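You operate a simulated robot arm through the tools that you are given. There is no shell and no other tool. Be economical: measure what you need, move in short steps, check, and stop when the job is done.

You are at the controls of a simulated two-armed robot. One attempt, no reset.

JOB
On the centre of the middle table, fold the blue cloth in half.

The check looks at the end state, three seconds after you hand in, the way a careful person would. Anything else that was tipped, shoved, dropped, spilled or broken makes it a failure. Flat cloth is picked up by pressing the open fingertips on it (5 to 10 N) and closing them slowly along it; thin cloth reads only 2 to 8 mm in the jaws.

ROBOT AND FRAMES
Two 7-joint arms with four-finger grippers on one trunk, on a base that drives. Base frame: it is fixed to the floor where the robot stands at the start and does not move with it; the origin is under the middle of the robot, x ahead of it, y to its left, z up; the surface under the hand at the start is at about z = 0.8. Units: m, degrees, N and s.
The left shoulder is at the start at [0.04, 0.181, 1.13], the right one opposite. With the tool pointing down near the work surface each hand reaches from about 0.32 to 0.84 m from the robot's upright axis, wherever it stands, measured 20 degrees to its own side. Places, roughly: centre of the middle table [0.5, 0.2, 0.8]. Payload 3.67 kg a hand.
The tool frame of a hand sits at the grasp point between the pads (the TCP): z along the fingers, y along the line on which they close. The tips reach 0.028 m beyond it. The gripper opens to 0.112 m. The gripper's body begins 0.073 m behind the TCP.
Orientation is that of the tool frame in the base frame, as a unit quaternion [x, y, z, w]. With the fingers straight down and closing along the base's y, the tool's x points along the base's -x, its y along +y and its z along -z.

CONTROLS
- The arms move only by the tool play_rows. It takes "left_moves", "right_moves" or both (then of equal length, played together; a hand with none holds still); each is a list of rows, each an object of numbers (a shift or turn left out is 0, a gripper value left out holds the last): "dx", "dy", "dz": the shift along the base's x, y, z in m; "wx", "wy", "wz": the turn, a rotation vector about the base's x, y, z in degrees; "grip": the opening, from 0 (shut) to 1 (fully open). In form: [{"dx": .., "dy": .., "dz": .., "wx": .., "wy": .., "wz": .., "grip": ..}, ...]. A call has 1 to 20 rows; each row is the pose to reach, as a shift and turn from the pose commanded when the call began. Rows are played at 5 a second. More than 0.05 m and 8.6 degrees between two rows, or a gripper value outside its range, and nothing of the call is played. Where a pose cannot be reached the arm comes as near as it can. A force on the tool above 40 N (or 10 N above the force at the start of the call, whichever is more), or a blocked arm, ends the call early, and 0.2 s more pass. Each finger halts on what it meets, pressing with about 20 N; the grip force reading is that of the motor and also rises with nothing between the fingers. The clock runs only during rows and for 0.2 s after the last one: add rows that repeat a pose to give the fingers time. The reply holds the time, the measured pose of the TCP, the force on the tool along the base axes, the opening and the grip force, in the units named above and with some noise, with the torque about the TCP (base axes, N m) and any sound that the robot's microphone picked up.
- Cameras (640 x 400 px; columns grow to the right, rows downward): "scene" is now at [0.1164, 0.0154, 1.3486]; the picture's right is [0.29, -0.96, 0.00], its down [-0.70, -0.21, -0.69] and it looks along [0.66, 0.20, -0.73] (base axes); focal length 271 px, centre (320, 200). "left" rides on the left gripper at [0.06, 0.018, -0.104] in its tool frame; the picture's right is [-0.29, 0.96, 0.00], its down [-0.80, -0.24, -0.55] and it looks along [-0.53, -0.16, 0.83] (tool axes); focal length 234 px, centre (320, 200). "right" rides on the right gripper at [0.06, -0.018, -0.104] in its tool frame; the picture's right is [0.29, 0.96, 0.00], its down [-0.80, 0.24, -0.55] and it looks along [-0.53, 0.16, 0.83] (tool axes); focal length 234 px, centre (320, 200). There is no depth. A picture from a camera that has moved, and an enlarged one, comes with that camera's place and axes in the base frame and with its lens. The place of the scene camera against the robot may be out by one fixed shift of up to 0.025 m in any direction.
- get_image(camera): a new picture of that camera. The clock stands still meanwhile.
- lift_body(by): slides the trunk up (or, below 0, down) by that many m; the arms and the scene camera ride with it, the base frame stays. It gives what a move gives, with no picture.
- drive_base(legs): drives the robot by 1 to 6 legs, each [ahead, left, turn to the left] in m, m and degrees, along the robot's own axes; the way and the turn of a leg run together, so that a leg with both is an arc; at most 1.5 m and 180 degrees a leg. The arms and the cameras ride along, it lands a little off, and it stops where it bumps. It gives what a move gives.
- turn_head(pan, tilt): turns the head with the scene camera to pan (to the left, within 86 degrees either way) and tilt (down, from -29 to 69), counted from straight ahead of the robot. It gives what a move gives.
- enlarge(camera, box): a new picture of the part [left, top, right, bottom] of that camera's present view, enlarged. The clock stands still meanwhile.
- close_job(): hands the job in; it is judged then, once.

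Go step by step. Nothing tells you exact positions but the pictures and the camera data: compare them with the known pose of the tool, close in by small moves and look again before you grip or let go. The budget is 120 turns and 108 pictures, counting those below and the enlarged ones. Unless the task says otherwise, let go and move clear before handing in, and close with one line.

The tools are called after "Request:" by a JSON object that holds its "method" and its "body". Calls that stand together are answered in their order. play_rows: Moves the arms, as the interface text tells. Its arguments: {"type":"object","properties":{"left_moves":{"type":"array"},"right_moves":{"type":"array"}},"required":[]} The other tools are called the same way: lift_body (by) slides the trunk up or down; drive_base (legs) drives the base; turn_head (pan, tilt) turns the head that bears the scene camera; get_image (camera) takes a picture; enlarge (camera, box) takes an enlarged picture of a part of a camera's view; close_job () hands the job in.

At the start:

```text
t: 0.0
left_eef_pos: [0.479, 0.4598, 0.9893]
left_orientation: [0.0, 1.0, -0.001, -0.001]
left_contact_force: [-1.1, -0.1, 0.0]
left_ft_torque: [0.02, 0.01, 0.0]
left_width: 0.112
left_grip_force: 0.1
right_eef_pos: [0.5013, -0.0682, 0.9509]
right_orientation: [0.0, 1.0, 0.001, 0.001]
right_contact_force: [0.8, 0.0, -0.8]
right_ft_torque: [-0.02, -0.01, 0.01]
right_width: 0.1119
right_grip_force: 0.0
trunk travel left (down, up): [-0.25, 0.264]
robot x, y, heading: [0.0015, -0.0046, -0.0]
head pan, tilt: [17.0, 46.7]
```

scene: 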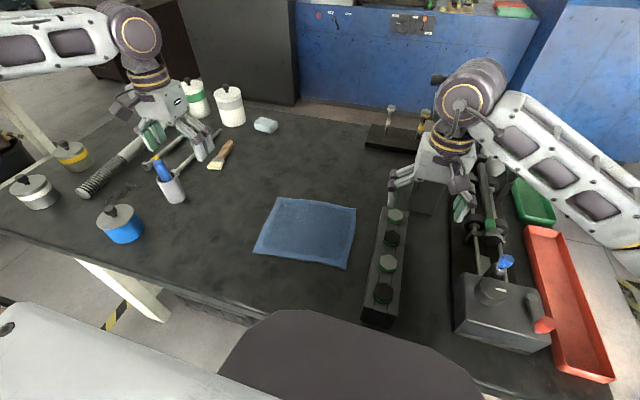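
right: 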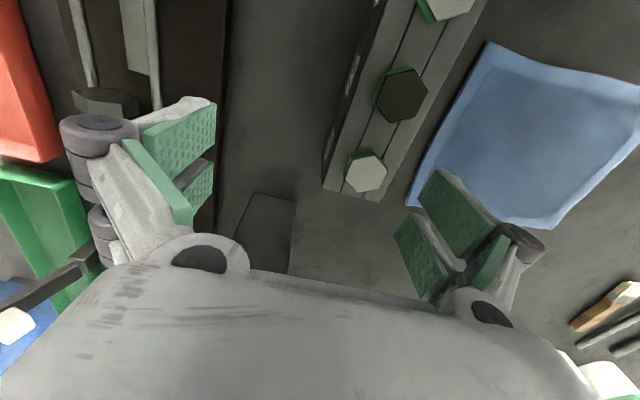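
left: 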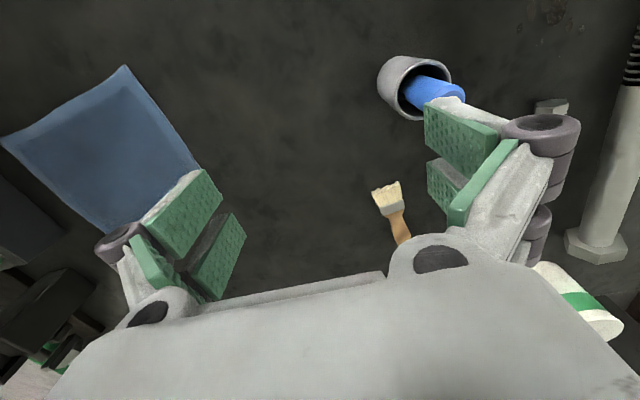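

I see the blue cloth lying flat, with corners at about (0.375, 0.268), (0.395, 0.056), (0.583, 0.075) and (0.56, 0.288) from the wrist cameras. I'll turn both hands so the fingers close across the near edge and hover them over its two corners.

Request:
{"method": "play_rows", "body": {"left_moves": [{"dx": -0.009, "dy": -0.018, "wz": -7.05, "grip": 0.5}, {"dx": -0.017, "dy": -0.035, "wz": -14.1}, {"dx": -0.026, "dy": -0.053, "wz": -21.15}, {"dx": -0.034, "dy": -0.07, "wz": -28.2}, {"dx": -0.043, "dy": -0.088, "wz": -35.25}, {"dx": -0.051, "dy": -0.106, "wz": -42.3}, {"dx": -0.06, "dy": -0.123, "wz": -49.35}, {"dx": -0.068, "dy": -0.141, "wz": -56.4}, {"dx": -0.077, "dy": -0.159, "wz": -63.45}, {"dx": -0.085, "dy": -0.176, "wz": -70.5}, {"dx": -0.094, "dy": -0.194, "wz": -77.55}, {"dx": -0.102, "dy": -0.212, "wz": -84.6}, {"dx": -0.102, "dy": -0.212, "wz": -84.6}], "right_moves": [{"dx": -0.009, "dy": 0.012, "dz": 0.02, "wz": 7.95, "grip": 0.5}, {"dx": -0.018, "dy": 0.024, "dz": 0.038, "wz": 15.9}, {"dx": -0.027, "dy": 0.036, "dz": 0.038, "wz": 23.85}, {"dx": -0.036, "dy": 0.048, "dz": 0.038, "wz": 31.8}, {"dx": -0.045, "dy": 0.06, "dz": 0.038, "wz": 39.75}, {"dx": -0.054, "dy": 0.072, "dz": 0.038, "wz": 47.7}, {"dx": -0.063, "dy": 0.084, "dz": 0.038, "wz": 55.65}, {"dx": -0.072, "dy": 0.096, "dz": 0.038, "wz": 63.6}, {"dx": -0.081, "dy": 0.108, "dz": 0.038, "wz": 71.55}, {"dx": -0.09, "dy": 0.12, "dz": 0.038, "wz": 79.5}, {"dx": -0.099, "dy": 0.132, "dz": 0.038, "wz": 87.45}, {"dx": -0.108, "dy": 0.144, "dz": 0.038, "wz": 95.4}, {"dx": -0.108, "dy": 0.144, "dz": 0.038, "wz": 95.4}]}}

```text
t: 2.8
left_eef_pos: [0.3777, 0.2479, 0.9892]
left_orientation: [0.674, 0.739, 0.0, 0.0]
left_contact_force: [0.1, -0.3, -0.5]
left_ft_torque: [-0.03, 0.03, 0.0]
left_width: 0.0558
left_grip_force: 0.0
right_eef_pos: [0.4068, 0.0599, 0.9898]
right_orientation: [-0.665, 0.746, -0.001, 0.0]
right_contact_force: [-0.6, 0.9, 0.6]
right_ft_torque: [-0.02, 0.0, -0.03]
right_width: 0.0559
right_grip_force: 0.1
right hand out of reach, approached as far as the arm can: row 11, 12, 13
trunk travel left (down, up): [-0.25, 0.264]
robot x, y, heading: [0.0005, 0.0034, -0.2]
head pan, tilt: [17.0, 46.7]
```

The left hand is in place, but the right one is short of reach across the middle. I'll move the base left and a little back so the cloth sits centrally in front of me.

Request:
{"method": "drive_base", "body": {"legs": [[-0.1, 0, 0], [0, 0.16, 0]]}}

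Request:
{"method": "turn_head", "body": {"pan": 0, "tilt": 45}}

Request:
{"method": "get_image", "body": {"camera": "scene"}}

```text
t: 5.0
left_eef_pos: [0.2775, 0.4068, 0.9899]
left_orientation: [0.673, 0.739, 0.0, 0.0]
left_contact_force: [0.6, -0.4, -0.2]
left_ft_torque: [-0.03, 0.02, -0.01]
left_width: 0.056
left_grip_force: 0.0
right_eef_pos: [0.3056, 0.2185, 0.9892]
right_orientation: [-0.666, 0.746, 0.0, 0.0]
right_contact_force: [-0.2, 1.6, 0.2]
right_ft_torque: [-0.03, 0.02, 0.03]
right_width: 0.0562
right_grip_force: 0.0
trunk travel left (down, up): [-0.25, 0.264]
robot x, y, heading: [-0.1013, 0.1596, 0.1]
head pan, tilt: [17.0, 46.7]
```

```text
t: 5.8
left_eef_pos: [0.2767, 0.4067, 0.9887]
left_orientation: [0.672, 0.74, 0.001, 0.0]
left_contact_force: [-0.6, 0.0, 0.9]
left_ft_torque: [0.04, -0.02, 0.03]
left_width: 0.0563
left_grip_force: 0.0
right_eef_pos: [0.306, 0.2189, 0.9884]
right_orientation: [-0.666, 0.746, 0.0, 0.001]
right_contact_force: [-0.2, -0.1, 0.3]
right_ft_torque: [0.03, 0.0, -0.01]
right_width: 0.056
right_grip_force: 0.1
trunk travel left (down, up): [-0.25, 0.264]
robot x, y, heading: [-0.0993, 0.1607, 0.3]
head pan, tilt: [0.0, 45.0]
```

```text
104 pictures are left
camera scene: at [0.0213, 0.151, 1.3511], right [0.0, -1.0, 0.0], down [-0.71, 0.0, -0.71], along [0.71, 0.0, -0.71], focal length 271 px, centre (320, 200)
```

scene: 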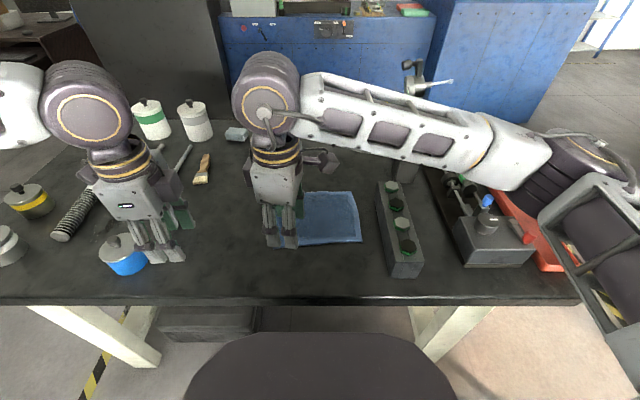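

The base is in place and both hands are clear. Now I'll bring the hands back above the near-edge corners.

Request:
{"method": "play_rows", "body": {"left_moves": [{"dx": 0.025, "dy": -0.04}, {"dx": 0.05, "dy": -0.08}, {"dx": 0.075, "dy": -0.12}, {"dx": 0.1, "dy": -0.159}, {"dx": 0.1, "dy": -0.159}], "right_moves": [{"dx": 0.022, "dy": -0.036, "wz": 3}, {"dx": 0.044, "dy": -0.072, "wz": 6}, {"dx": 0.066, "dy": -0.108, "wz": 9}, {"dx": 0.087, "dy": -0.143, "wz": 11.9}, {"dx": 0.087, "dy": -0.143, "wz": 11.9}]}}

Request:
{"method": "get_image", "body": {"camera": "left"}}

Request:
{"method": "get_image", "body": {"camera": "right"}}

Request:
{"method": "get_image", "body": {"camera": "scene"}}

```text
t: 7.0
left_eef_pos: [0.3768, 0.2487, 0.9919]
left_orientation: [0.672, 0.74, 0.001, 0.001]
left_contact_force: [-0.5, 0.7, 0.5]
left_ft_torque: [0.01, -0.04, 0.0]
left_width: 0.0559
left_grip_force: 0.1
right_eef_pos: [0.2779, 0.1565, 0.9973]
right_orientation: [-0.68, 0.733, -0.007, -0.004]
right_contact_force: [0.2, 0.4, -0.4]
right_ft_torque: [0.0, -0.03, 0.02]
right_width: 0.0561
right_grip_force: 0.1
right hand out of reach, approached as far as the arm can: row 1, 2, 3, 4, 5
trunk travel left (down, up): [-0.25, 0.264]
robot x, y, heading: [-0.1023, 0.1583, -0.1]
head pan, tilt: [0.0, 45.0]
```

```text
103 pictures are left
camera left: at [0.3878, 0.3103, 1.0962], right [0.98, -0.2, 0.0], down [-0.16, -0.82, 0.55], along [-0.11, -0.54, -0.83], focal length 234 px, centre (320, 200)
```

left: 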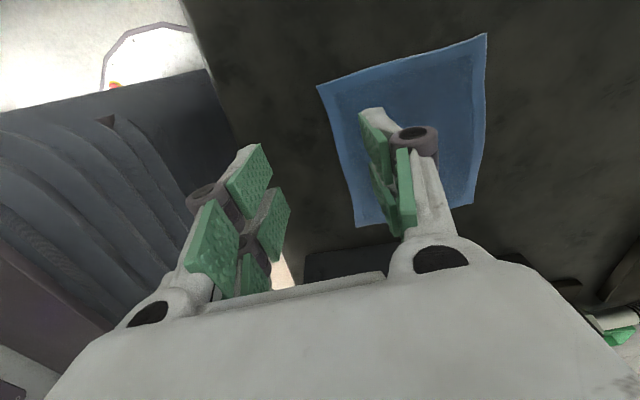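

```text
102 pictures are left
camera right: at [0.2917, 0.0974, 1.1023], right [-0.98, -0.22, 0.0], down [-0.18, 0.82, 0.54], along [-0.12, 0.53, -0.84], focal length 234 px, centre (320, 200)
```

right: 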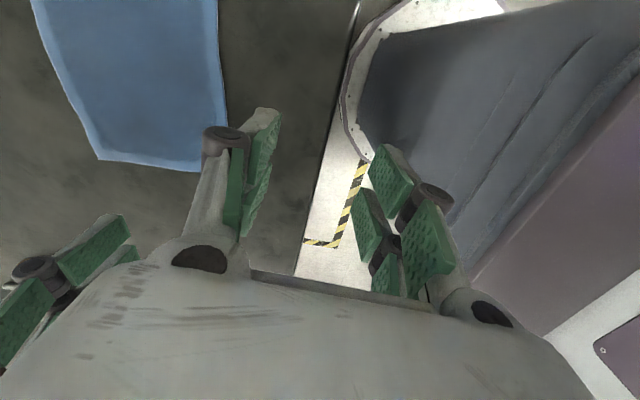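

```text
101 pictures are left
camera scene: at [0.0198, 0.1513, 1.3512], right [0.0, -1.0, 0.0], down [-0.71, 0.0, -0.71], along [0.71, 0.0, -0.71], focal length 271 px, centre (320, 200)
```

scene: 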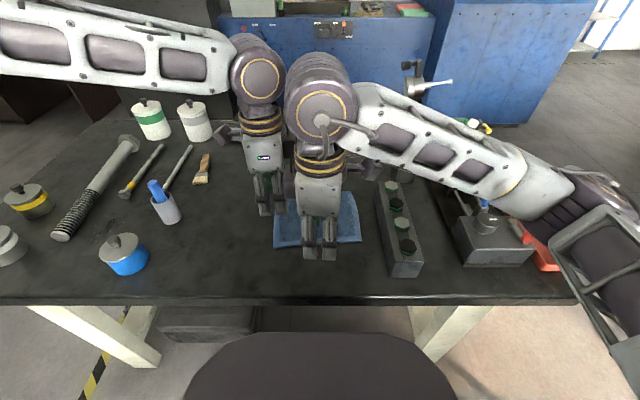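

The right wrist seems to be at its roll limit, around 85 degrees. I'll back the turn off with the right hand and see where it lands.

Request:
{"method": "play_rows", "body": {"right_moves": [{"wz": -8}, {"wz": -16}, {"wz": -24}, {"wz": -27}, {"wz": -27}]}}

```text
t: 8.2
left_eef_pos: [0.3771, 0.2505, 0.9904]
left_orientation: [0.673, 0.74, 0.0, 0.0]
left_contact_force: [-0.8, 0.4, 0.2]
left_ft_torque: [-0.03, -0.01, 0.01]
left_width: 0.0562
left_grip_force: 0.0
right_eef_pos: [0.2785, 0.1575, 0.995]
right_orientation: [-0.491, 0.871, -0.004, -0.005]
right_contact_force: [-0.5, -0.5, 0.4]
right_ft_torque: [0.01, 0.02, -0.02]
right_width: 0.0561
right_grip_force: 0.1
trunk travel left (down, up): [-0.25, 0.264]
robot x, y, heading: [-0.0973, 0.1592, 0.3]
head pan, tilt: [0.0, 45.0]
```

The command follows the reached pose. I'll move the right hand over its corner first, then turn it to about 80 degrees.

Request:
{"method": "play_rows", "body": {"right_moves": [{"dx": 0.03, "dy": -0.02}, {"dx": 0.06, "dy": -0.04}, {"dx": 0.09, "dy": -0.06}, {"dx": 0.115, "dy": -0.081, "wz": 4}, {"dx": 0.115, "dy": -0.081, "wz": 11}, {"dx": 0.115, "dy": -0.081, "wz": 18}, {"dx": 0.115, "dy": -0.081, "wz": 24}, {"dx": 0.115, "dy": -0.081, "wz": 24}]}}

Request:
{"method": "get_image", "body": {"camera": "right"}}

```text
t: 10.0
left_eef_pos: [0.3748, 0.2498, 0.9912]
left_orientation: [0.672, 0.74, 0.001, 0.001]
left_contact_force: [0.3, -0.4, -0.4]
left_ft_torque: [0.02, -0.02, 0.02]
left_width: 0.056
left_grip_force: 0.2
right_eef_pos: [0.3669, 0.0977, 0.985]
right_orientation: [-0.573, 0.818, -0.048, 0.024]
right_contact_force: [-0.8, 1.1, 0.7]
right_ft_torque: [-0.03, -0.01, 0.01]
right_width: 0.0559
right_grip_force: 0.1
right hand out of reach, approached as far as the arm can: row 5, 6, 7, 8
trunk travel left (down, up): [-0.25, 0.264]
robot x, y, heading: [-0.0991, 0.1559, 0.2]
head pan, tilt: [0.0, 45.0]
```

```text
100 pictures are left
camera right: at [0.3542, 0.0401, 1.0914], right [-0.99, 0.05, -0.09], down [0.0, 0.86, 0.51], along [0.11, 0.51, -0.85], focal length 234 px, centre (320, 200)
```

right: 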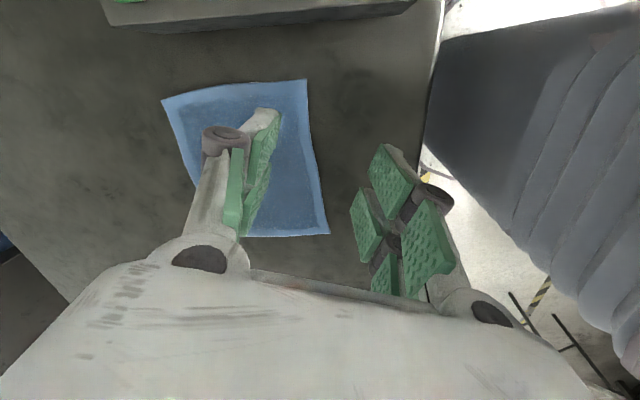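

The right hand is again limited turning this way and has tilted slightly. I'll back it off, straighten it and turn it the other way, to about -85 degrees.

Request:
{"method": "play_rows", "body": {"right_moves": [{"wz": -8}, {"wz": -16}, {"wz": -24}, {"wz": -32}, {"wz": -40}, {"wz": -40}]}}

Request:
{"method": "play_rows", "body": {"right_moves": [{"dx": 0.013, "dy": -0.011, "wx": 2.9, "wy": 5.4}, {"dx": 0.026, "dy": -0.022, "wx": 2.9, "wy": 5.4}, {"dx": 0.026, "dy": -0.022, "wx": 2.9, "wy": 5.4}]}}

```text
t: 11.4
left_eef_pos: [0.3774, 0.249, 0.99]
left_orientation: [0.673, 0.74, 0.0, 0.0]
left_contact_force: [0.1, 0.2, -0.1]
left_ft_torque: [0.0, 0.02, 0.01]
left_width: 0.056
left_grip_force: 0.0
right_eef_pos: [0.3676, 0.0966, 0.9835]
right_orientation: [-0.257, 0.965, -0.05, 0.003]
right_contact_force: [0.7, -0.7, 0.9]
right_ft_torque: [-0.06, 0.03, 0.02]
right_width: 0.0561
right_grip_force: 0.1
trunk travel left (down, up): [-0.25, 0.264]
robot x, y, heading: [-0.1008, 0.163, -0.1]
head pan, tilt: [0.0, 45.0]
```

```text
t: 12.2
left_eef_pos: [0.3775, 0.2495, 0.9886]
left_orientation: [0.673, 0.739, 0.0, 0.0]
left_contact_force: [-0.3, 0.1, 0.6]
left_ft_torque: [0.02, 0.04, 0.02]
left_width: 0.0561
left_grip_force: 0.1
right_eef_pos: [0.3939, 0.0749, 0.9818]
right_orientation: [-0.26, 0.965, -0.014, -0.036]
right_contact_force: [0.3, 0.6, 0.0]
right_ft_torque: [-0.04, 0.03, -0.02]
right_width: 0.0559
right_grip_force: 0.1
trunk travel left (down, up): [-0.25, 0.264]
robot x, y, heading: [-0.0983, 0.1633, 0.1]
head pan, tilt: [0.0, 45.0]
```

I'll correct the leftover tilt, then turn the right hand round.

Request:
{"method": "play_rows", "body": {"right_moves": [{"wx": 2.6, "wy": -3.6, "dz": 0.008}, {"wx": 2.6, "wy": -3.6, "dz": 0.008}]}}

Request:
{"method": "play_rows", "body": {"right_moves": [{"wz": -8}, {"wz": -16}, {"wz": -24}, {"wz": -32}, {"wz": -40}, {"wz": -48}, {"wz": -56}, {"wz": -64}, {"wz": -72}, {"wz": -80}, {"wz": -88}, {"wz": -96}, {"wz": -104}, {"wz": -112}, {"wz": -115}, {"wz": -115}]}}

Request:
{"method": "get_image", "body": {"camera": "right"}}

Request:
{"method": "get_image", "body": {"camera": "scene"}}

```text
t: 12.8
left_eef_pos: [0.3783, 0.2487, 0.9904]
left_orientation: [0.673, 0.739, 0.001, 0.0]
left_contact_force: [0.1, 0.1, 0.2]
left_ft_torque: [0.01, 0.01, -0.03]
left_width: 0.0564
left_grip_force: 0.0
right_eef_pos: [0.3941, 0.0742, 0.9904]
right_orientation: [-0.261, 0.965, 0.0, 0.001]
right_contact_force: [0.3, 0.0, 0.7]
right_ft_torque: [-0.03, 0.01, 0.01]
right_width: 0.0559
right_grip_force: 0.1
trunk travel left (down, up): [-0.25, 0.264]
robot x, y, heading: [-0.1005, 0.1588, 0.1]
head pan, tilt: [0.0, 45.0]
```

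```text
t: 16.2
left_eef_pos: [0.3776, 0.2491, 0.9906]
left_orientation: [0.673, 0.739, 0.0, 0.001]
left_contact_force: [0.5, 0.0, 0.6]
left_ft_torque: [0.02, -0.04, 0.01]
left_width: 0.0558
left_grip_force: 0.0
right_eef_pos: [0.3931, 0.0753, 0.9915]
right_orientation: [0.675, 0.738, -0.001, 0.0]
right_contact_force: [-0.6, 0.5, 0.1]
right_ft_torque: [-0.01, -0.01, -0.01]
right_width: 0.056
right_grip_force: 0.1
trunk travel left (down, up): [-0.25, 0.264]
robot x, y, heading: [-0.0995, 0.1608, -0.3]
head pan, tilt: [0.0, 45.0]
```

```text
99 pictures are left
camera right: at [0.3713, 0.1323, 1.095], right [0.93, 0.37, 0.0], down [0.31, -0.77, 0.55], along [0.21, -0.52, -0.83], focal length 234 px, centre (320, 200)
```

right: 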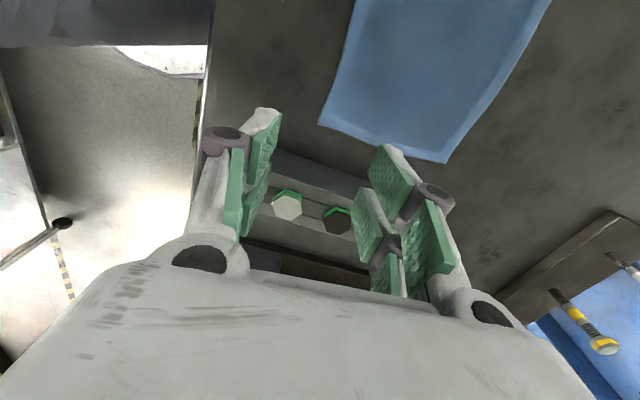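

```text
98 pictures are left
camera scene: at [0.0213, 0.1513, 1.3511], right [0.0, -1.0, 0.0], down [-0.71, 0.0, -0.71], along [0.71, 0.0, -0.71], focal length 271 px, centre (320, 200)
```

scene: 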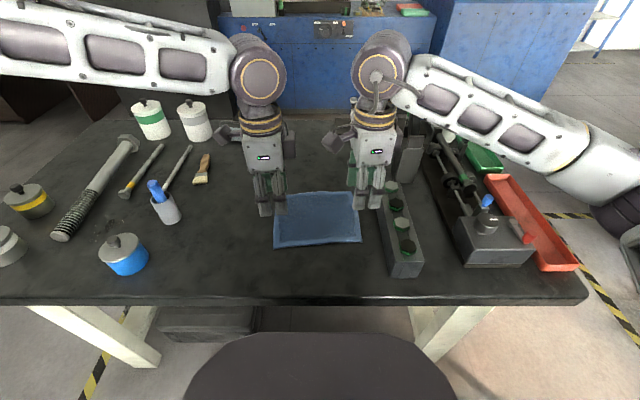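

Both hands now hover fine. The refined corners are (0.376, 0.272), (0.400, 0.053), (0.584, 0.072) and (0.559, 0.287). I'll descend to just above the cloth near the near edge, with the fingers partly open.

Request:
{"method": "play_rows", "body": {"left_moves": [{"dx": 0.013, "dy": 0.003, "dz": -0.04, "grip": 0.36}, {"dx": 0.025, "dy": 0.006, "dz": -0.08}, {"dx": 0.025, "dy": 0.006, "dz": -0.115}, {"dx": 0.025, "dy": 0.006, "dz": -0.14}, {"dx": 0.025, "dy": 0.006, "dz": -0.153}, {"dx": 0.025, "dy": 0.006, "dz": -0.153}], "right_moves": [{"dx": 0.015, "dy": 0.0, "dz": -0.04, "grip": 0.36}, {"dx": 0.03, "dy": 0.001, "dz": -0.08}, {"dx": 0.03, "dy": 0.001, "dz": -0.115}, {"dx": 0.03, "dy": 0.001, "dz": -0.14}, {"dx": 0.03, "dy": 0.001, "dz": -0.153}, {"dx": 0.03, "dy": 0.001, "dz": -0.153}]}}

Request:
{"method": "get_image", "body": {"camera": "left"}}

Request:
{"method": "get_image", "body": {"camera": "right"}}

Request:
{"method": "enlarge", "body": {"camera": "scene", "box": [220, 140, 420, 265]}}

```text
t: 17.6
left_eef_pos: [0.3968, 0.2652, 0.8433]
left_orientation: [0.673, 0.74, -0.001, -0.001]
left_contact_force: [1.0, -0.1, 0.2]
left_ft_torque: [-0.01, 0.0, 0.0]
left_width: 0.0402
left_grip_force: 0.1
left hand out of reach, approached as far as the arm can: row 4, 5, 6
right_eef_pos: [0.4242, 0.0758, 0.8372]
right_orientation: [0.674, 0.738, -0.002, 0.0]
right_contact_force: [-0.5, 0.2, 0.4]
right_ft_torque: [0.03, 0.0, -0.04]
right_width: 0.0403
right_grip_force: 0.0
trunk travel left (down, up): [-0.25, 0.264]
robot x, y, heading: [-0.0975, 0.1586, 0.2]
head pan, tilt: [0.0, 45.0]
```

```text
97 pictures are left
camera left: at [0.4083, 0.3273, 0.9469], right [0.98, -0.2, 0.0], down [-0.16, -0.82, 0.55], along [-0.11, -0.54, -0.83], focal length 234 px, centre (320, 200)
```

left: 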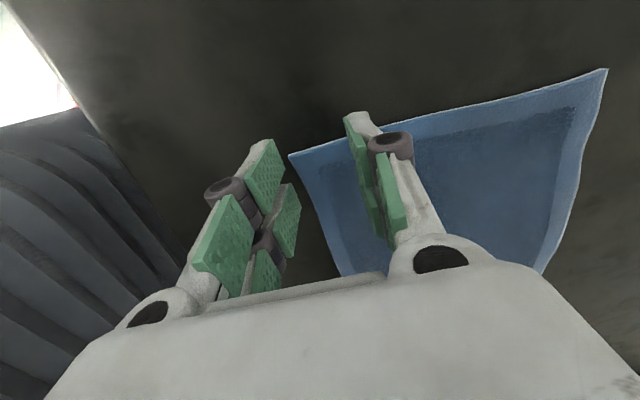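

```text
96 pictures are left
camera right: at [0.4018, 0.1332, 0.9424], right [0.93, 0.37, 0.0], down [0.31, -0.77, 0.55], along [0.21, -0.52, -0.83], focal length 234 px, centre (320, 200)
```

right: 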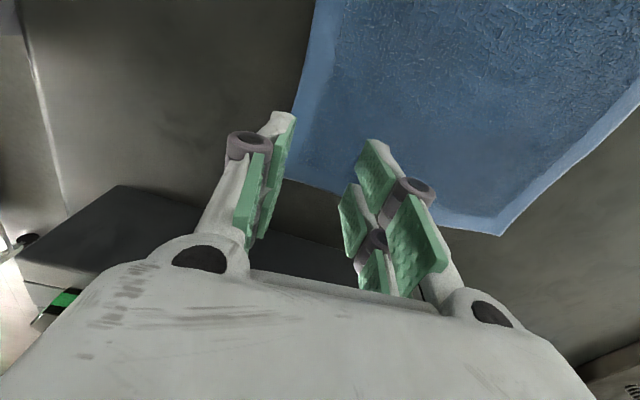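

```text
3.20 times, centred on (320, 202) of scene
camera zoom: at [0.0214, 0.1513, 1.3511], right [0.0, -1.0, 0.0], down [-0.71, 0.0, -0.71], along [0.71, 0.0, -0.71], focal length 868 px, centre (320, 192)
```

zoom: 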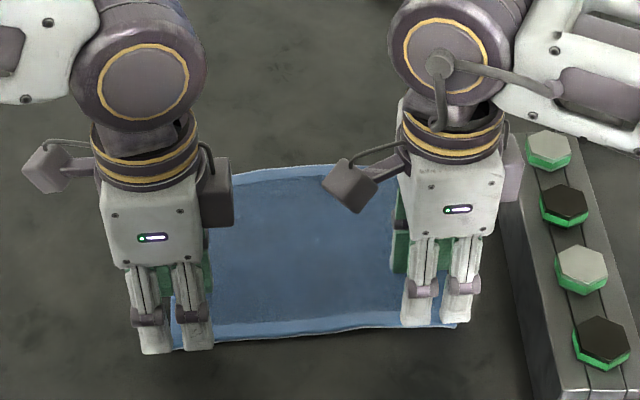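

The left hand runs out of reach with this wrist turn at low height, while the right's mirror pose works. I'll raise the left hand, swing it to the mirror orientation and move it slightly outward for clearance.

Request:
{"method": "play_rows", "body": {"left_moves": [{"dy": 0.01, "dz": 0.04}, {"dy": 0.02, "dz": 0.08}, {"dy": 0.03, "dz": 0.12}, {"dy": 0.03, "dz": 0.15, "wz": 5}, {"dy": 0.03, "dz": 0.15, "wz": 13}, {"dy": 0.03, "dz": 0.15, "wz": 21}, {"dy": 0.03, "dz": 0.15, "wz": 29}, {"dy": 0.03, "dz": 0.15, "wz": 37}, {"dy": 0.03, "dz": 0.15, "wz": 45}, {"dy": 0.03, "dz": 0.15, "wz": 53}, {"dy": 0.03, "dz": 0.15, "wz": 61}, {"dy": 0.03, "dz": 0.15, "wz": 69}, {"dy": 0.03, "dz": 0.15, "wz": 77}, {"dy": 0.03, "dz": 0.15, "wz": 85}, {"dy": 0.03, "dz": 0.15, "wz": 85}]}}

Request:
{"method": "play_rows", "body": {"left_moves": [{"wz": 8}, {"wz": 16}, {"wz": 24}, {"wz": 32}, {"wz": 40}, {"wz": 48}, {"wz": 56}, {"wz": 64}, {"wz": 72}, {"wz": 80}, {"wz": 88}, {"wz": 88}]}}

Request:
{"method": "get_image", "body": {"camera": "left"}}

Request:
{"method": "get_image", "body": {"camera": "scene"}}

```text
t: 20.8
left_eef_pos: [0.3961, 0.2945, 0.9922]
left_orientation: [-0.005, 1.0, -0.001, 0.0]
left_contact_force: [0.2, -0.4, -0.1]
left_ft_torque: [-0.04, 0.0, -0.02]
left_width: 0.0404
left_grip_force: 0.0
right_eef_pos: [0.4241, 0.0764, 0.8377]
right_orientation: [0.674, 0.739, -0.001, 0.0]
right_contact_force: [-0.8, 0.4, -0.3]
right_ft_torque: [-0.02, 0.01, -0.01]
right_width: 0.0401
right_grip_force: 0.1
trunk travel left (down, up): [-0.25, 0.264]
robot x, y, heading: [-0.1009, 0.1573, 0.1]
head pan, tilt: [0.0, 45.0]
```

```text
t: 23.4
left_eef_pos: [0.3972, 0.2954, 0.994]
left_orientation: [-0.698, 0.716, 0.0, 0.001]
left_contact_force: [-0.5, -0.4, -0.2]
left_ft_torque: [0.03, 0.03, 0.03]
left_width: 0.0406
left_grip_force: 0.1
right_eef_pos: [0.4238, 0.0763, 0.8386]
right_orientation: [0.674, 0.739, -0.001, 0.0]
right_contact_force: [0.1, -0.3, -0.3]
right_ft_torque: [-0.01, 0.0, 0.04]
right_width: 0.0403
right_grip_force: 0.1
trunk travel left (down, up): [-0.25, 0.264]
robot x, y, heading: [-0.1028, 0.1583, -0.2]
head pan, tilt: [0.0, 45.0]
```

```text
94 pictures are left
camera left: at [0.3766, 0.2364, 1.0975], right [-0.95, 0.31, 0.0], down [0.26, 0.79, 0.55], along [0.17, 0.53, -0.83], focal length 234 px, centre (320, 200)
```

left: 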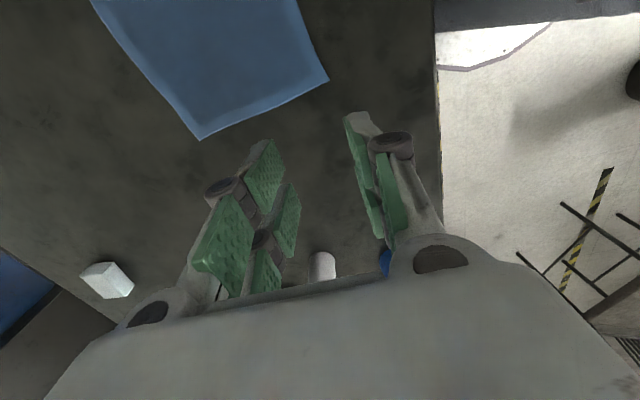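

```text
93 pictures are left
camera scene: at [0.0213, 0.1513, 1.3511], right [0.0, -1.0, 0.0], down [-0.71, 0.0, -0.71], along [0.71, 0.0, -0.71], focal length 271 px, centre (320, 200)
```

scene: 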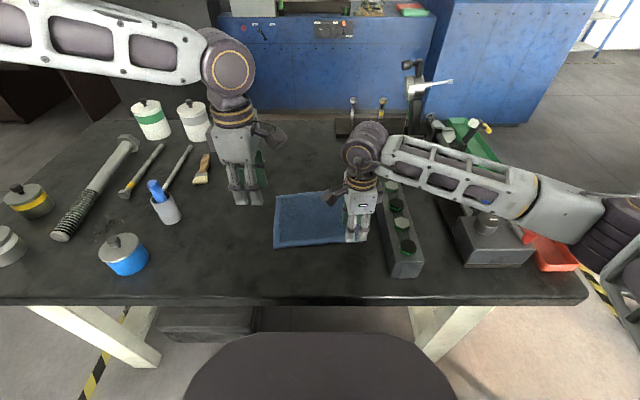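

The mirror orientation works (about 88 degrees), and the near-left corner is confirmed at about (0.378, 0.272). I'll lower the left hand over its grasp point.

Request:
{"method": "play_rows", "body": {"left_moves": [{"dx": 0.006, "dy": -0.02, "dz": -0.03}, {"dx": 0.006, "dy": -0.04, "dz": -0.07}, {"dx": 0.006, "dy": -0.04, "dz": -0.11}, {"dx": 0.006, "dy": -0.04, "dz": -0.145}, {"dx": 0.006, "dy": -0.04, "dz": -0.155}, {"dx": 0.006, "dy": -0.04, "dz": -0.155}]}}

Request:
{"method": "get_image", "body": {"camera": "left"}}

Request:
{"method": "enlarge", "body": {"camera": "scene", "box": [220, 140, 420, 265]}}

```text
t: 24.8
left_eef_pos: [0.3977, 0.2648, 0.8419]
left_orientation: [-0.697, 0.717, -0.001, -0.001]
left_contact_force: [0.3, -1.6, -0.1]
left_ft_torque: [-0.03, 0.0, -0.02]
left_width: 0.0402
left_grip_force: 0.1
left hand out of reach, approached as far as the arm can: row 4, 5, 6
right_eef_pos: [0.4239, 0.0767, 0.8383]
right_orientation: [0.674, 0.739, -0.001, 0.0]
right_contact_force: [-0.2, -0.3, 0.1]
right_ft_torque: [0.0, -0.01, -0.01]
right_width: 0.0402
right_grip_force: 0.1
trunk travel left (down, up): [-0.25, 0.264]
robot x, y, heading: [-0.1009, 0.1597, -0.1]
head pan, tilt: [0.0, 45.0]
```

```text
92 pictures are left
camera left: at [0.3777, 0.2071, 0.947], right [-0.95, 0.31, 0.0], down [0.26, 0.79, 0.55], along [0.17, 0.52, -0.83], focal length 234 px, centre (320, 200)
```

left: 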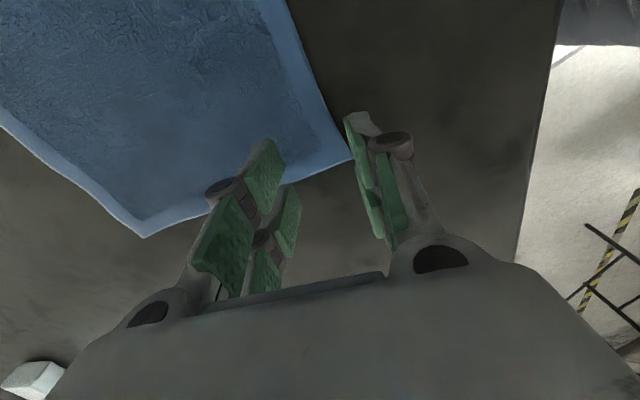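

```text
3.20 times, centred on (320, 202) of scene
camera zoom: at [0.0216, 0.1513, 1.351], right [0.0, -1.0, 0.0], down [-0.71, 0.0, -0.71], along [0.71, 0.0, -0.71], focal length 868 px, centre (320, 192)
```

zoom: 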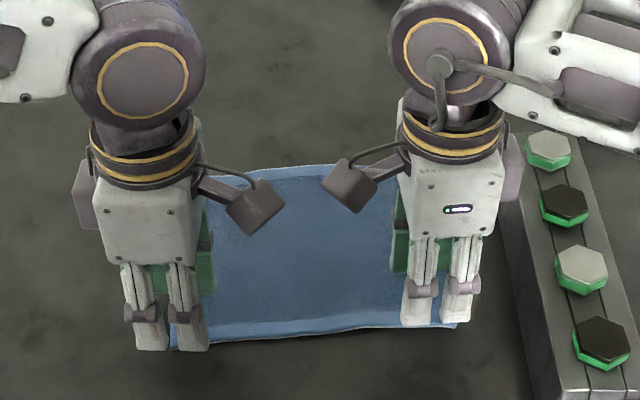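

It is a positional limit: the left hand is too close to the body. I'll lift both hands a little, back the base off by 6 cm and come back to the grasp points.

Request:
{"method": "play_rows", "body": {"left_moves": [{"dz": 0.03}, {"dz": 0.06}], "right_moves": [{"dz": 0.03}, {"dz": 0.06}]}}

Request:
{"method": "drive_base", "body": {"legs": [[-0.06, 0, 0]]}}

```text
t: 25.4
left_eef_pos: [0.3976, 0.265, 0.9019]
left_orientation: [-0.697, 0.717, 0.0, 0.0]
left_contact_force: [-0.2, 0.2, 0.0]
left_ft_torque: [-0.04, 0.0, 0.01]
left_width: 0.0402
left_grip_force: 0.0
right_eef_pos: [0.4238, 0.0756, 0.8978]
right_orientation: [0.675, 0.738, -0.001, 0.001]
right_contact_force: [-0.7, 1.2, 0.0]
right_ft_torque: [0.0, 0.01, 0.01]
right_width: 0.04
right_grip_force: 0.1
trunk travel left (down, up): [-0.25, 0.264]
robot x, y, heading: [-0.0983, 0.1608, 0.0]
head pan, tilt: [0.0, 45.0]
```

```text
t: 26.4
left_eef_pos: [0.3376, 0.2657, 0.9025]
left_orientation: [-0.697, 0.717, 0.0, 0.0]
left_contact_force: [-0.1, -0.1, 0.4]
left_ft_torque: [0.0, -0.02, 0.01]
left_width: 0.0402
left_grip_force: 0.0
right_eef_pos: [0.3629, 0.0758, 0.8988]
right_orientation: [0.674, 0.739, -0.001, 0.0]
right_contact_force: [-0.8, 0.8, 0.5]
right_ft_torque: [-0.02, -0.03, 0.0]
right_width: 0.0403
right_grip_force: 0.1
trunk travel left (down, up): [-0.25, 0.264]
robot x, y, heading: [-0.1599, 0.1576, 0.2]
head pan, tilt: [0.0, 45.0]
```

Now back over the grasp points and down to about 1 cm above the cloth.

Request:
{"method": "play_rows", "body": {"left_moves": [{"dx": 0.032, "dy": -0.006, "wz": 3}, {"dx": 0.064, "dy": -0.012, "wz": 5}, {"dx": 0.064, "dy": -0.012, "dz": -0.035, "wz": 5}, {"dx": 0.064, "dy": -0.012, "dz": -0.064, "wz": 5}, {"dx": 0.064, "dy": -0.012, "dz": -0.064, "wz": 5}], "right_moves": [{"dx": 0.03}, {"dx": 0.06}, {"dx": 0.06, "dz": -0.035}, {"dx": 0.06, "dz": -0.061}, {"dx": 0.06, "dz": -0.061}]}}

Request:
{"method": "get_image", "body": {"camera": "left"}}

Request:
{"method": "enlarge", "body": {"camera": "scene", "box": [220, 120, 420, 245]}}

```text
t: 27.6
left_eef_pos: [0.3791, 0.2853, 0.8557]
left_orientation: [0.729, -0.685, 0.002, 0.001]
left_contact_force: [-0.3, -0.3, 0.2]
left_ft_torque: [0.0, -0.01, 0.02]
left_width: 0.0403
left_grip_force: 0.0
left hand out of reach, approached as far as the arm can: row 2, 3, 4, 5
right_eef_pos: [0.4238, 0.0746, 0.8358]
right_orientation: [0.674, 0.739, -0.001, 0.0]
right_contact_force: [-0.1, 0.5, -0.3]
right_ft_torque: [-0.01, 0.01, 0.01]
right_width: 0.0404
right_grip_force: 0.0
trunk travel left (down, up): [-0.25, 0.264]
robot x, y, heading: [-0.1611, 0.1623, -0.1]
head pan, tilt: [0.0, 45.0]
```

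```text
90 pictures are left
camera left: at [0.3646, 0.2236, 0.9603], right [-0.97, 0.23, 0.0], down [0.19, 0.81, 0.55], along [0.13, 0.54, -0.83], focal length 234 px, centre (320, 200)
```

left: 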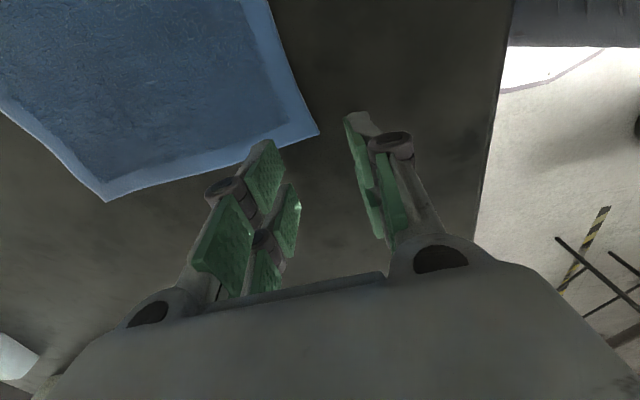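

```text
3.20 times, centred on (320, 182) of scene
camera zoom: at [-0.0385, 0.1511, 1.3512], right [0.0, -1.0, 0.0], down [-0.71, 0.0, -0.71], along [0.71, 0.0, -0.71], focal length 868 px, centre (320, 256)
```

zoom: 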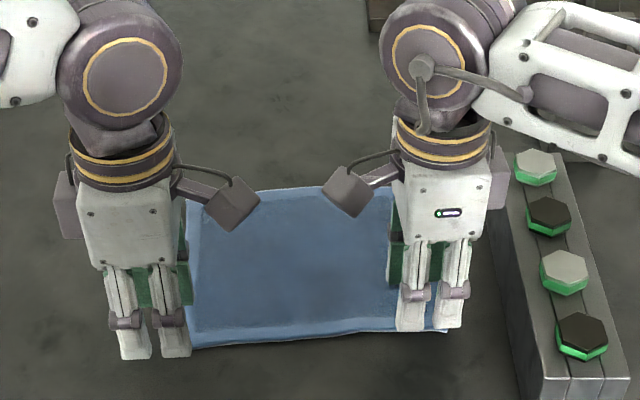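

The left arm reaches this spot at a higher height but not lower, so lowering the trunk should help. I'll raise the hands, lower the trunk the same amount and go forward again.

Request:
{"method": "play_rows", "body": {"left_moves": [{"dz": 0.03, "wz": -3}, {"dz": 0.065, "wz": -5}, {"dz": 0.1, "wz": -5}, {"dz": 0.14, "wz": -5}, {"dz": 0.16, "wz": -5}, {"dz": 0.18, "wz": -5}], "right_moves": [{"dz": 0.03}, {"dz": 0.065}, {"dz": 0.1}, {"dz": 0.14}, {"dz": 0.17}, {"dz": 0.2}]}}

Request:
{"method": "lift_body", "body": {"by": -0.13}}

Request:
{"method": "drive_base", "body": {"legs": [[0.05, 0, 0]]}}

```text
t: 29.0
left_eef_pos: [0.3783, 0.2841, 1.036]
left_orientation: [-0.697, 0.717, 0.0, 0.0]
left_contact_force: [0.0, 0.2, -0.3]
left_ft_torque: [0.02, -0.02, 0.01]
left_width: 0.0403
left_grip_force: 0.1
right_eef_pos: [0.4225, 0.0747, 1.0388]
right_orientation: [0.674, 0.738, -0.001, 0.0]
right_contact_force: [-0.2, 0.3, 0.6]
right_ft_torque: [-0.01, -0.01, -0.01]
right_width: 0.0404
right_grip_force: 0.0
trunk travel left (down, up): [-0.25, 0.264]
robot x, y, heading: [-0.1599, 0.1573, -0.1]
head pan, tilt: [0.0, 45.0]
```

```text
t: 30.6
left_eef_pos: [0.3801, 0.284, 0.9044]
left_orientation: [-0.698, 0.716, 0.001, 0.0]
left_contact_force: [-0.2, 0.6, 0.9]
left_ft_torque: [-0.05, 0.0, -0.04]
left_width: 0.0402
left_grip_force: 0.0
right_eef_pos: [0.424, 0.0754, 0.9067]
right_orientation: [0.674, 0.738, -0.001, 0.001]
right_contact_force: [0.3, 0.1, 0.9]
right_ft_torque: [-0.02, -0.02, 0.03]
right_width: 0.0403
right_grip_force: 0.0
trunk travel left (down, up): [-0.12, 0.394]
robot x, y, heading: [-0.1591, 0.1633, -0.1]
head pan, tilt: [0.0, 45.0]
```

```text
t: 31.5
left_eef_pos: [0.4328, 0.2836, 0.9025]
left_orientation: [-0.697, 0.717, 0.001, -0.001]
left_contact_force: [1.5, -0.7, 0.6]
left_ft_torque: [0.02, 0.06, -0.04]
left_width: 0.0403
left_grip_force: 0.0
right_eef_pos: [0.4759, 0.0756, 0.9046]
right_orientation: [0.674, 0.739, -0.002, 0.0]
right_contact_force: [0.3, -0.4, -0.8]
right_ft_torque: [-0.01, 0.07, -0.01]
right_width: 0.0403
right_grip_force: 0.1
trunk travel left (down, up): [-0.12, 0.394]
robot x, y, heading: [-0.1044, 0.1591, 0.1]
head pan, tilt: [0.0, 45.0]
```

Now try the grasp hover again with both hands.

Request:
{"method": "play_rows", "body": {"left_moves": [{"dx": -0.016, "dy": -0.015}, {"dx": -0.032, "dy": -0.031}, {"dx": -0.032, "dy": -0.031, "dz": -0.035}, {"dx": -0.032, "dy": -0.031, "dz": -0.064}, {"dx": -0.032, "dy": -0.031, "dz": -0.064}], "right_moves": [{"dx": -0.026}, {"dx": -0.053}, {"dx": -0.053, "dz": -0.035}, {"dx": -0.053, "dz": -0.066}, {"dx": -0.053, "dz": -0.066}]}}

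Request:
{"method": "get_image", "body": {"camera": "left"}}

Request:
{"method": "get_image", "body": {"camera": "right"}}

Request:
{"method": "enlarge", "body": {"camera": "scene", "box": [200, 90, 440, 240]}}

```text
t: 32.7
left_eef_pos: [0.3986, 0.2532, 0.8396]
left_orientation: [-0.697, 0.717, 0.0, 0.0]
left_contact_force: [0.5, -0.9, -1.1]
left_ft_torque: [0.01, 0.0, 0.0]
left_width: 0.0403
left_grip_force: 0.1
right_eef_pos: [0.4213, 0.076, 0.8404]
right_orientation: [0.674, 0.739, -0.002, 0.0]
right_contact_force: [0.4, -0.9, 0.0]
right_ft_torque: [-0.01, -0.01, -0.01]
right_width: 0.0403
right_grip_force: 0.1
trunk travel left (down, up): [-0.12, 0.394]
robot x, y, heading: [-0.1082, 0.1594, -0.1]
head pan, tilt: [0.0, 45.0]
```

```text
88 pictures are left
camera left: at [0.3792, 0.1948, 0.9446], right [-0.95, 0.31, 0.0], down [0.26, 0.79, 0.55], along [0.17, 0.53, -0.83], focal length 234 px, centre (320, 200)
```

left: 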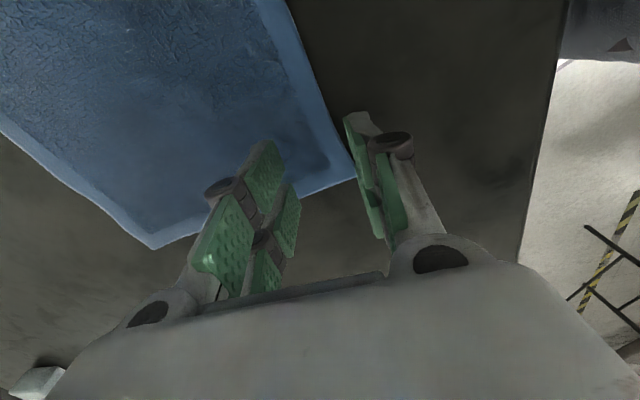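

```text
87 pictures are left
camera right: at [0.3985, 0.1338, 0.9446], right [0.93, 0.37, 0.0], down [0.31, -0.77, 0.55], along [0.21, -0.52, -0.83], focal length 234 px, centre (320, 200)
```

right: 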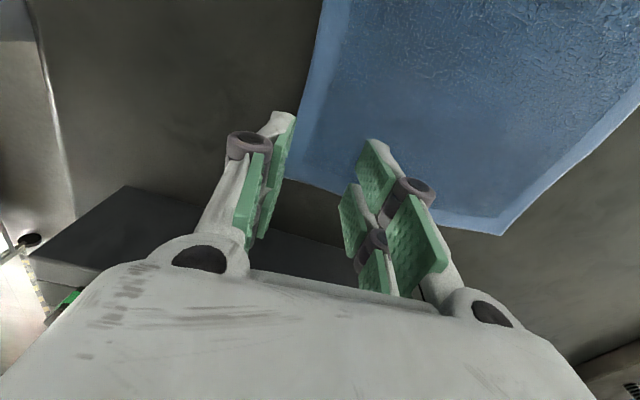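

```text
2.67 times, centred on (320, 165) of scene
camera zoom: at [0.0117, 0.1513, 1.2206], right [0.0, -1.0, 0.0], down [-0.71, 0.0, -0.71], along [0.71, 0.0, -0.71], focal length 724 px, centre (320, 293)
```

zoom: 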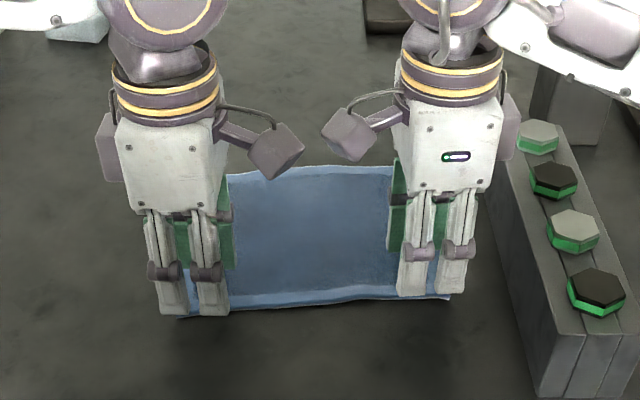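

Both hands are in place. I'll shift 5 mm inward and press down gently in small steps, watching the force.

Request:
{"method": "play_rows", "body": {"left_moves": [{"dx": 0.006}, {"dx": 0.006, "dz": -0.004}, {"dx": 0.006, "dz": -0.007}, {"dx": 0.006, "dz": -0.009}, {"dx": 0.006, "dz": -0.01}], "right_moves": [{"dx": 0.006}, {"dx": 0.006, "dz": -0.004}, {"dx": 0.006, "dz": -0.007}, {"dx": 0.006, "dz": -0.009}, {"dx": 0.006, "dz": -0.01}]}}

```text
t: 33.9
left_eef_pos: [0.4061, 0.2536, 0.8308]
left_orientation: [-0.697, 0.717, 0.0, 0.0]
left_contact_force: [0.9, -0.3, 5.5]
left_ft_torque: [0.03, -0.08, 0.02]
left_width: 0.0405
left_grip_force: 0.0
right_eef_pos: [0.4277, 0.0755, 0.831]
right_orientation: [0.675, 0.738, -0.001, 0.0]
right_contact_force: [0.7, -0.4, 3.8]
right_ft_torque: [0.0, -0.01, 0.02]
right_width: 0.0406
right_grip_force: 0.0
trunk travel left (down, up): [-0.12, 0.394]
robot x, y, heading: [-0.1071, 0.1592, 0.0]
head pan, tilt: [0.0, 45.0]
```

Both tips touch, at 5.5 N and 3.8 N. I'll press a touch more and close slowly.

Request:
{"method": "play_rows", "body": {"left_moves": [{"dz": -0.001}, {"dz": -0.001, "grip": 0.32}, {"dz": -0.001, "grip": 0.28}, {"dz": -0.001, "grip": 0.24}, {"dz": -0.001, "grip": 0.2}, {"dz": -0.001, "grip": 0.16}, {"dz": -0.001, "grip": 0.12}, {"dz": -0.001, "grip": 0.08}, {"dz": -0.001, "grip": 0.04}, {"dz": -0.001, "grip": 0.0}, {"dz": -0.001, "grip": 0.0}, {"dz": -0.001, "grip": 0.0}], "right_moves": [{"dz": -0.0015}, {"dz": -0.0015, "grip": 0.32}, {"dz": -0.0015, "grip": 0.28}, {"dz": -0.0015, "grip": 0.24}, {"dz": -0.0015, "grip": 0.2}, {"dz": -0.0015, "grip": 0.16}, {"dz": -0.0015, "grip": 0.12}, {"dz": -0.0015, "grip": 0.08}, {"dz": -0.0015, "grip": 0.04}, {"dz": -0.0015, "grip": 0.0}, {"dz": -0.0015, "grip": 0.0}, {"dz": -0.0015, "grip": 0.0}]}}

Request:
{"method": "get_image", "body": {"camera": "left"}}

Request:
{"method": "get_image", "body": {"camera": "right"}}

Request:
{"method": "enlarge", "body": {"camera": "scene", "box": [200, 90, 440, 240]}}

```text
t: 36.5
left_eef_pos: [0.404, 0.2542, 0.8303]
left_orientation: [-0.697, 0.717, 0.0, 0.0]
left_contact_force: [-0.7, -2.3, 10.2]
left_ft_torque: [-0.02, -0.01, -0.03]
left_width: 0.0064
left_grip_force: 20.2
right_eef_pos: [0.427, 0.0761, 0.8307]
right_orientation: [0.674, 0.739, -0.001, 0.001]
right_contact_force: [0.4, 1.6, 7.8]
right_ft_torque: [0.03, -0.04, 0.01]
right_width: 0.0069
right_grip_force: 20.1
trunk travel left (down, up): [-0.12, 0.394]
robot x, y, heading: [-0.1094, 0.1636, 0.0]
head pan, tilt: [0.0, 45.0]
```

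```text
85 pictures are left
camera left: at [0.3834, 0.1943, 0.9343], right [-0.95, 0.31, 0.0], down [0.26, 0.79, 0.55], along [0.17, 0.53, -0.83], focal length 234 px, centre (320, 200)
```

left: 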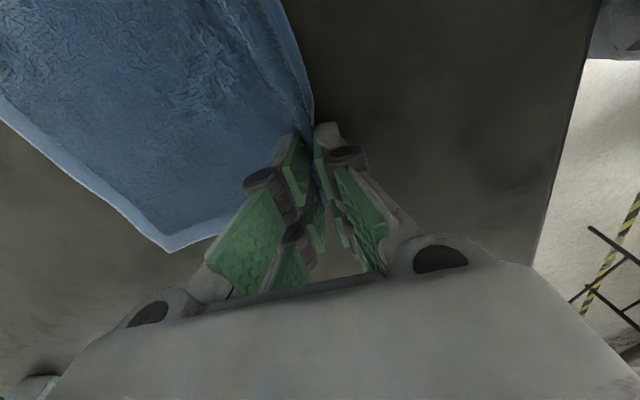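

```text
84 pictures are left
camera right: at [0.4036, 0.1332, 0.9342], right [0.93, 0.37, 0.0], down [0.31, -0.77, 0.56], along [0.21, -0.52, -0.83], focal length 234 px, centre (320, 200)
```

right: 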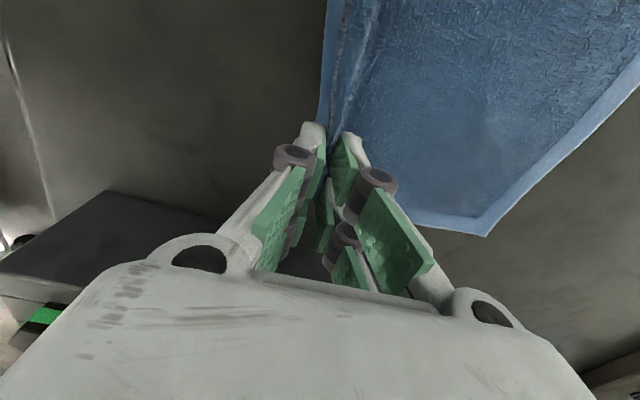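

```text
2.67 times, centred on (320, 165) of scene
camera zoom: at [0.0106, 0.1512, 1.2206], right [0.0, -1.0, 0.0], down [-0.71, 0.0, -0.71], along [0.71, 0.0, -0.71], focal length 724 px, centre (320, 293)
```

zoom: 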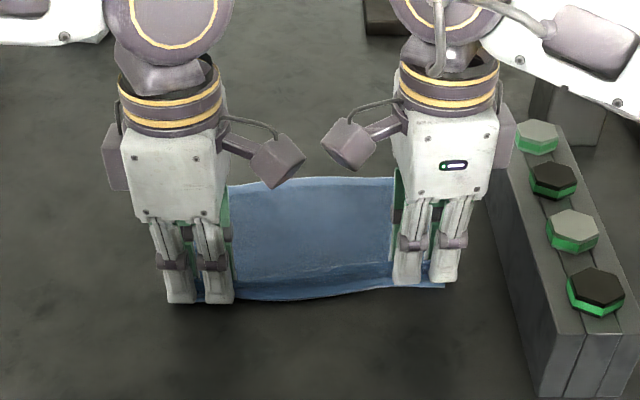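

Both hands hold cloth, at 6.4 and 6.9 mm. The cloth slid about 15 mm toward me, so the far edge is now near x = 0.54 to 0.57. I'll play the first half of the folding arc and check.

Request:
{"method": "play_rows", "body": {"left_moves": [{"dx": 0.001, "dz": 0.0117}, {"dx": 0.004, "dz": 0.0231}, {"dx": 0.009, "dy": 0.001, "dz": 0.0338}, {"dx": 0.0158, "dy": 0.002, "dz": 0.0434}, {"dx": 0.0241, "dy": 0.003, "dz": 0.0517}, {"dx": 0.0338, "dy": 0.004, "dz": 0.0585}, {"dx": 0.0444, "dy": 0.005, "dz": 0.0634}, {"dx": 0.0558, "dy": 0.006, "dz": 0.0665}, {"dx": 0.0675, "dy": 0.0075, "dz": 0.0675}], "right_moves": [{"dx": 0.001, "dz": 0.0117}, {"dx": 0.004, "dz": 0.0231}, {"dx": 0.009, "dy": 0.001, "dz": 0.0338}, {"dx": 0.0158, "dy": 0.002, "dz": 0.0434}, {"dx": 0.0241, "dy": 0.003, "dz": 0.0517}, {"dx": 0.0338, "dy": 0.004, "dz": 0.0585}, {"dx": 0.0444, "dy": 0.005, "dz": 0.0634}, {"dx": 0.0558, "dy": 0.006, "dz": 0.0665}, {"dx": 0.0675, "dy": 0.0075, "dz": 0.0675}]}}

Request:
{"method": "get_image", "body": {"camera": "left"}}

Request:
{"method": "get_image", "body": {"camera": "right"}}

Request:
{"method": "enlarge", "body": {"camera": "scene", "box": [200, 90, 440, 240]}}

```text
t: 38.5
left_eef_pos: [0.4672, 0.2673, 0.8967]
left_orientation: [-0.697, 0.717, -0.001, -0.003]
left_contact_force: [1.8, -9.2, -0.5]
left_ft_torque: [-0.18, -0.06, 0.03]
left_width: 0.0053
left_grip_force: 19.8
left hand out of reach, approached as far as the arm can: row 9
right_eef_pos: [0.494, 0.0844, 0.896]
right_orientation: [0.674, 0.739, -0.001, 0.0]
right_contact_force: [-1.7, 9.8, 0.0]
right_ft_torque: [0.2, 0.04, 0.02]
right_width: 0.0062
right_grip_force: 20.3
trunk travel left (down, up): [-0.12, 0.394]
robot x, y, heading: [-0.1124, 0.1592, -0.2]
head pan, tilt: [0.0, 45.0]
```

```text
82 pictures are left
camera left: at [0.4468, 0.2084, 1.0009], right [-0.95, 0.31, 0.0], down [0.26, 0.79, 0.55], along [0.17, 0.52, -0.83], focal length 234 px, centre (320, 200)
```

left: 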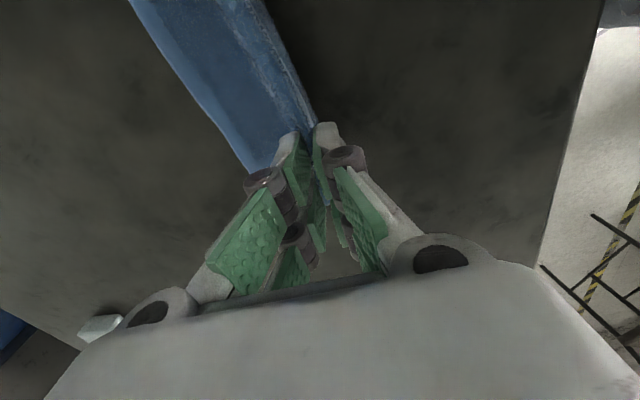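

```text
81 pictures are left
camera right: at [0.4722, 0.1415, 1.0013], right [0.93, 0.37, 0.0], down [0.31, -0.77, 0.55], along [0.21, -0.51, -0.83], focal length 234 px, centre (320, 200)
```

right: 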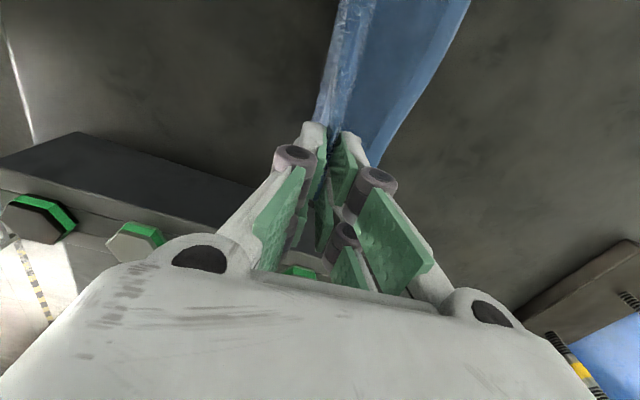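

```text
2.67 times, centred on (320, 165) of scene
camera zoom: at [0.0123, 0.1515, 1.2205], right [0.0, -1.0, 0.0], down [-0.71, 0.0, -0.71], along [0.71, 0.0, -0.71], focal length 724 px, centre (320, 293)
```

zoom: 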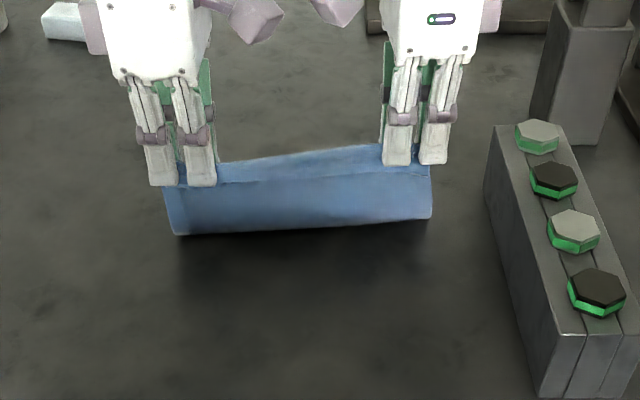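

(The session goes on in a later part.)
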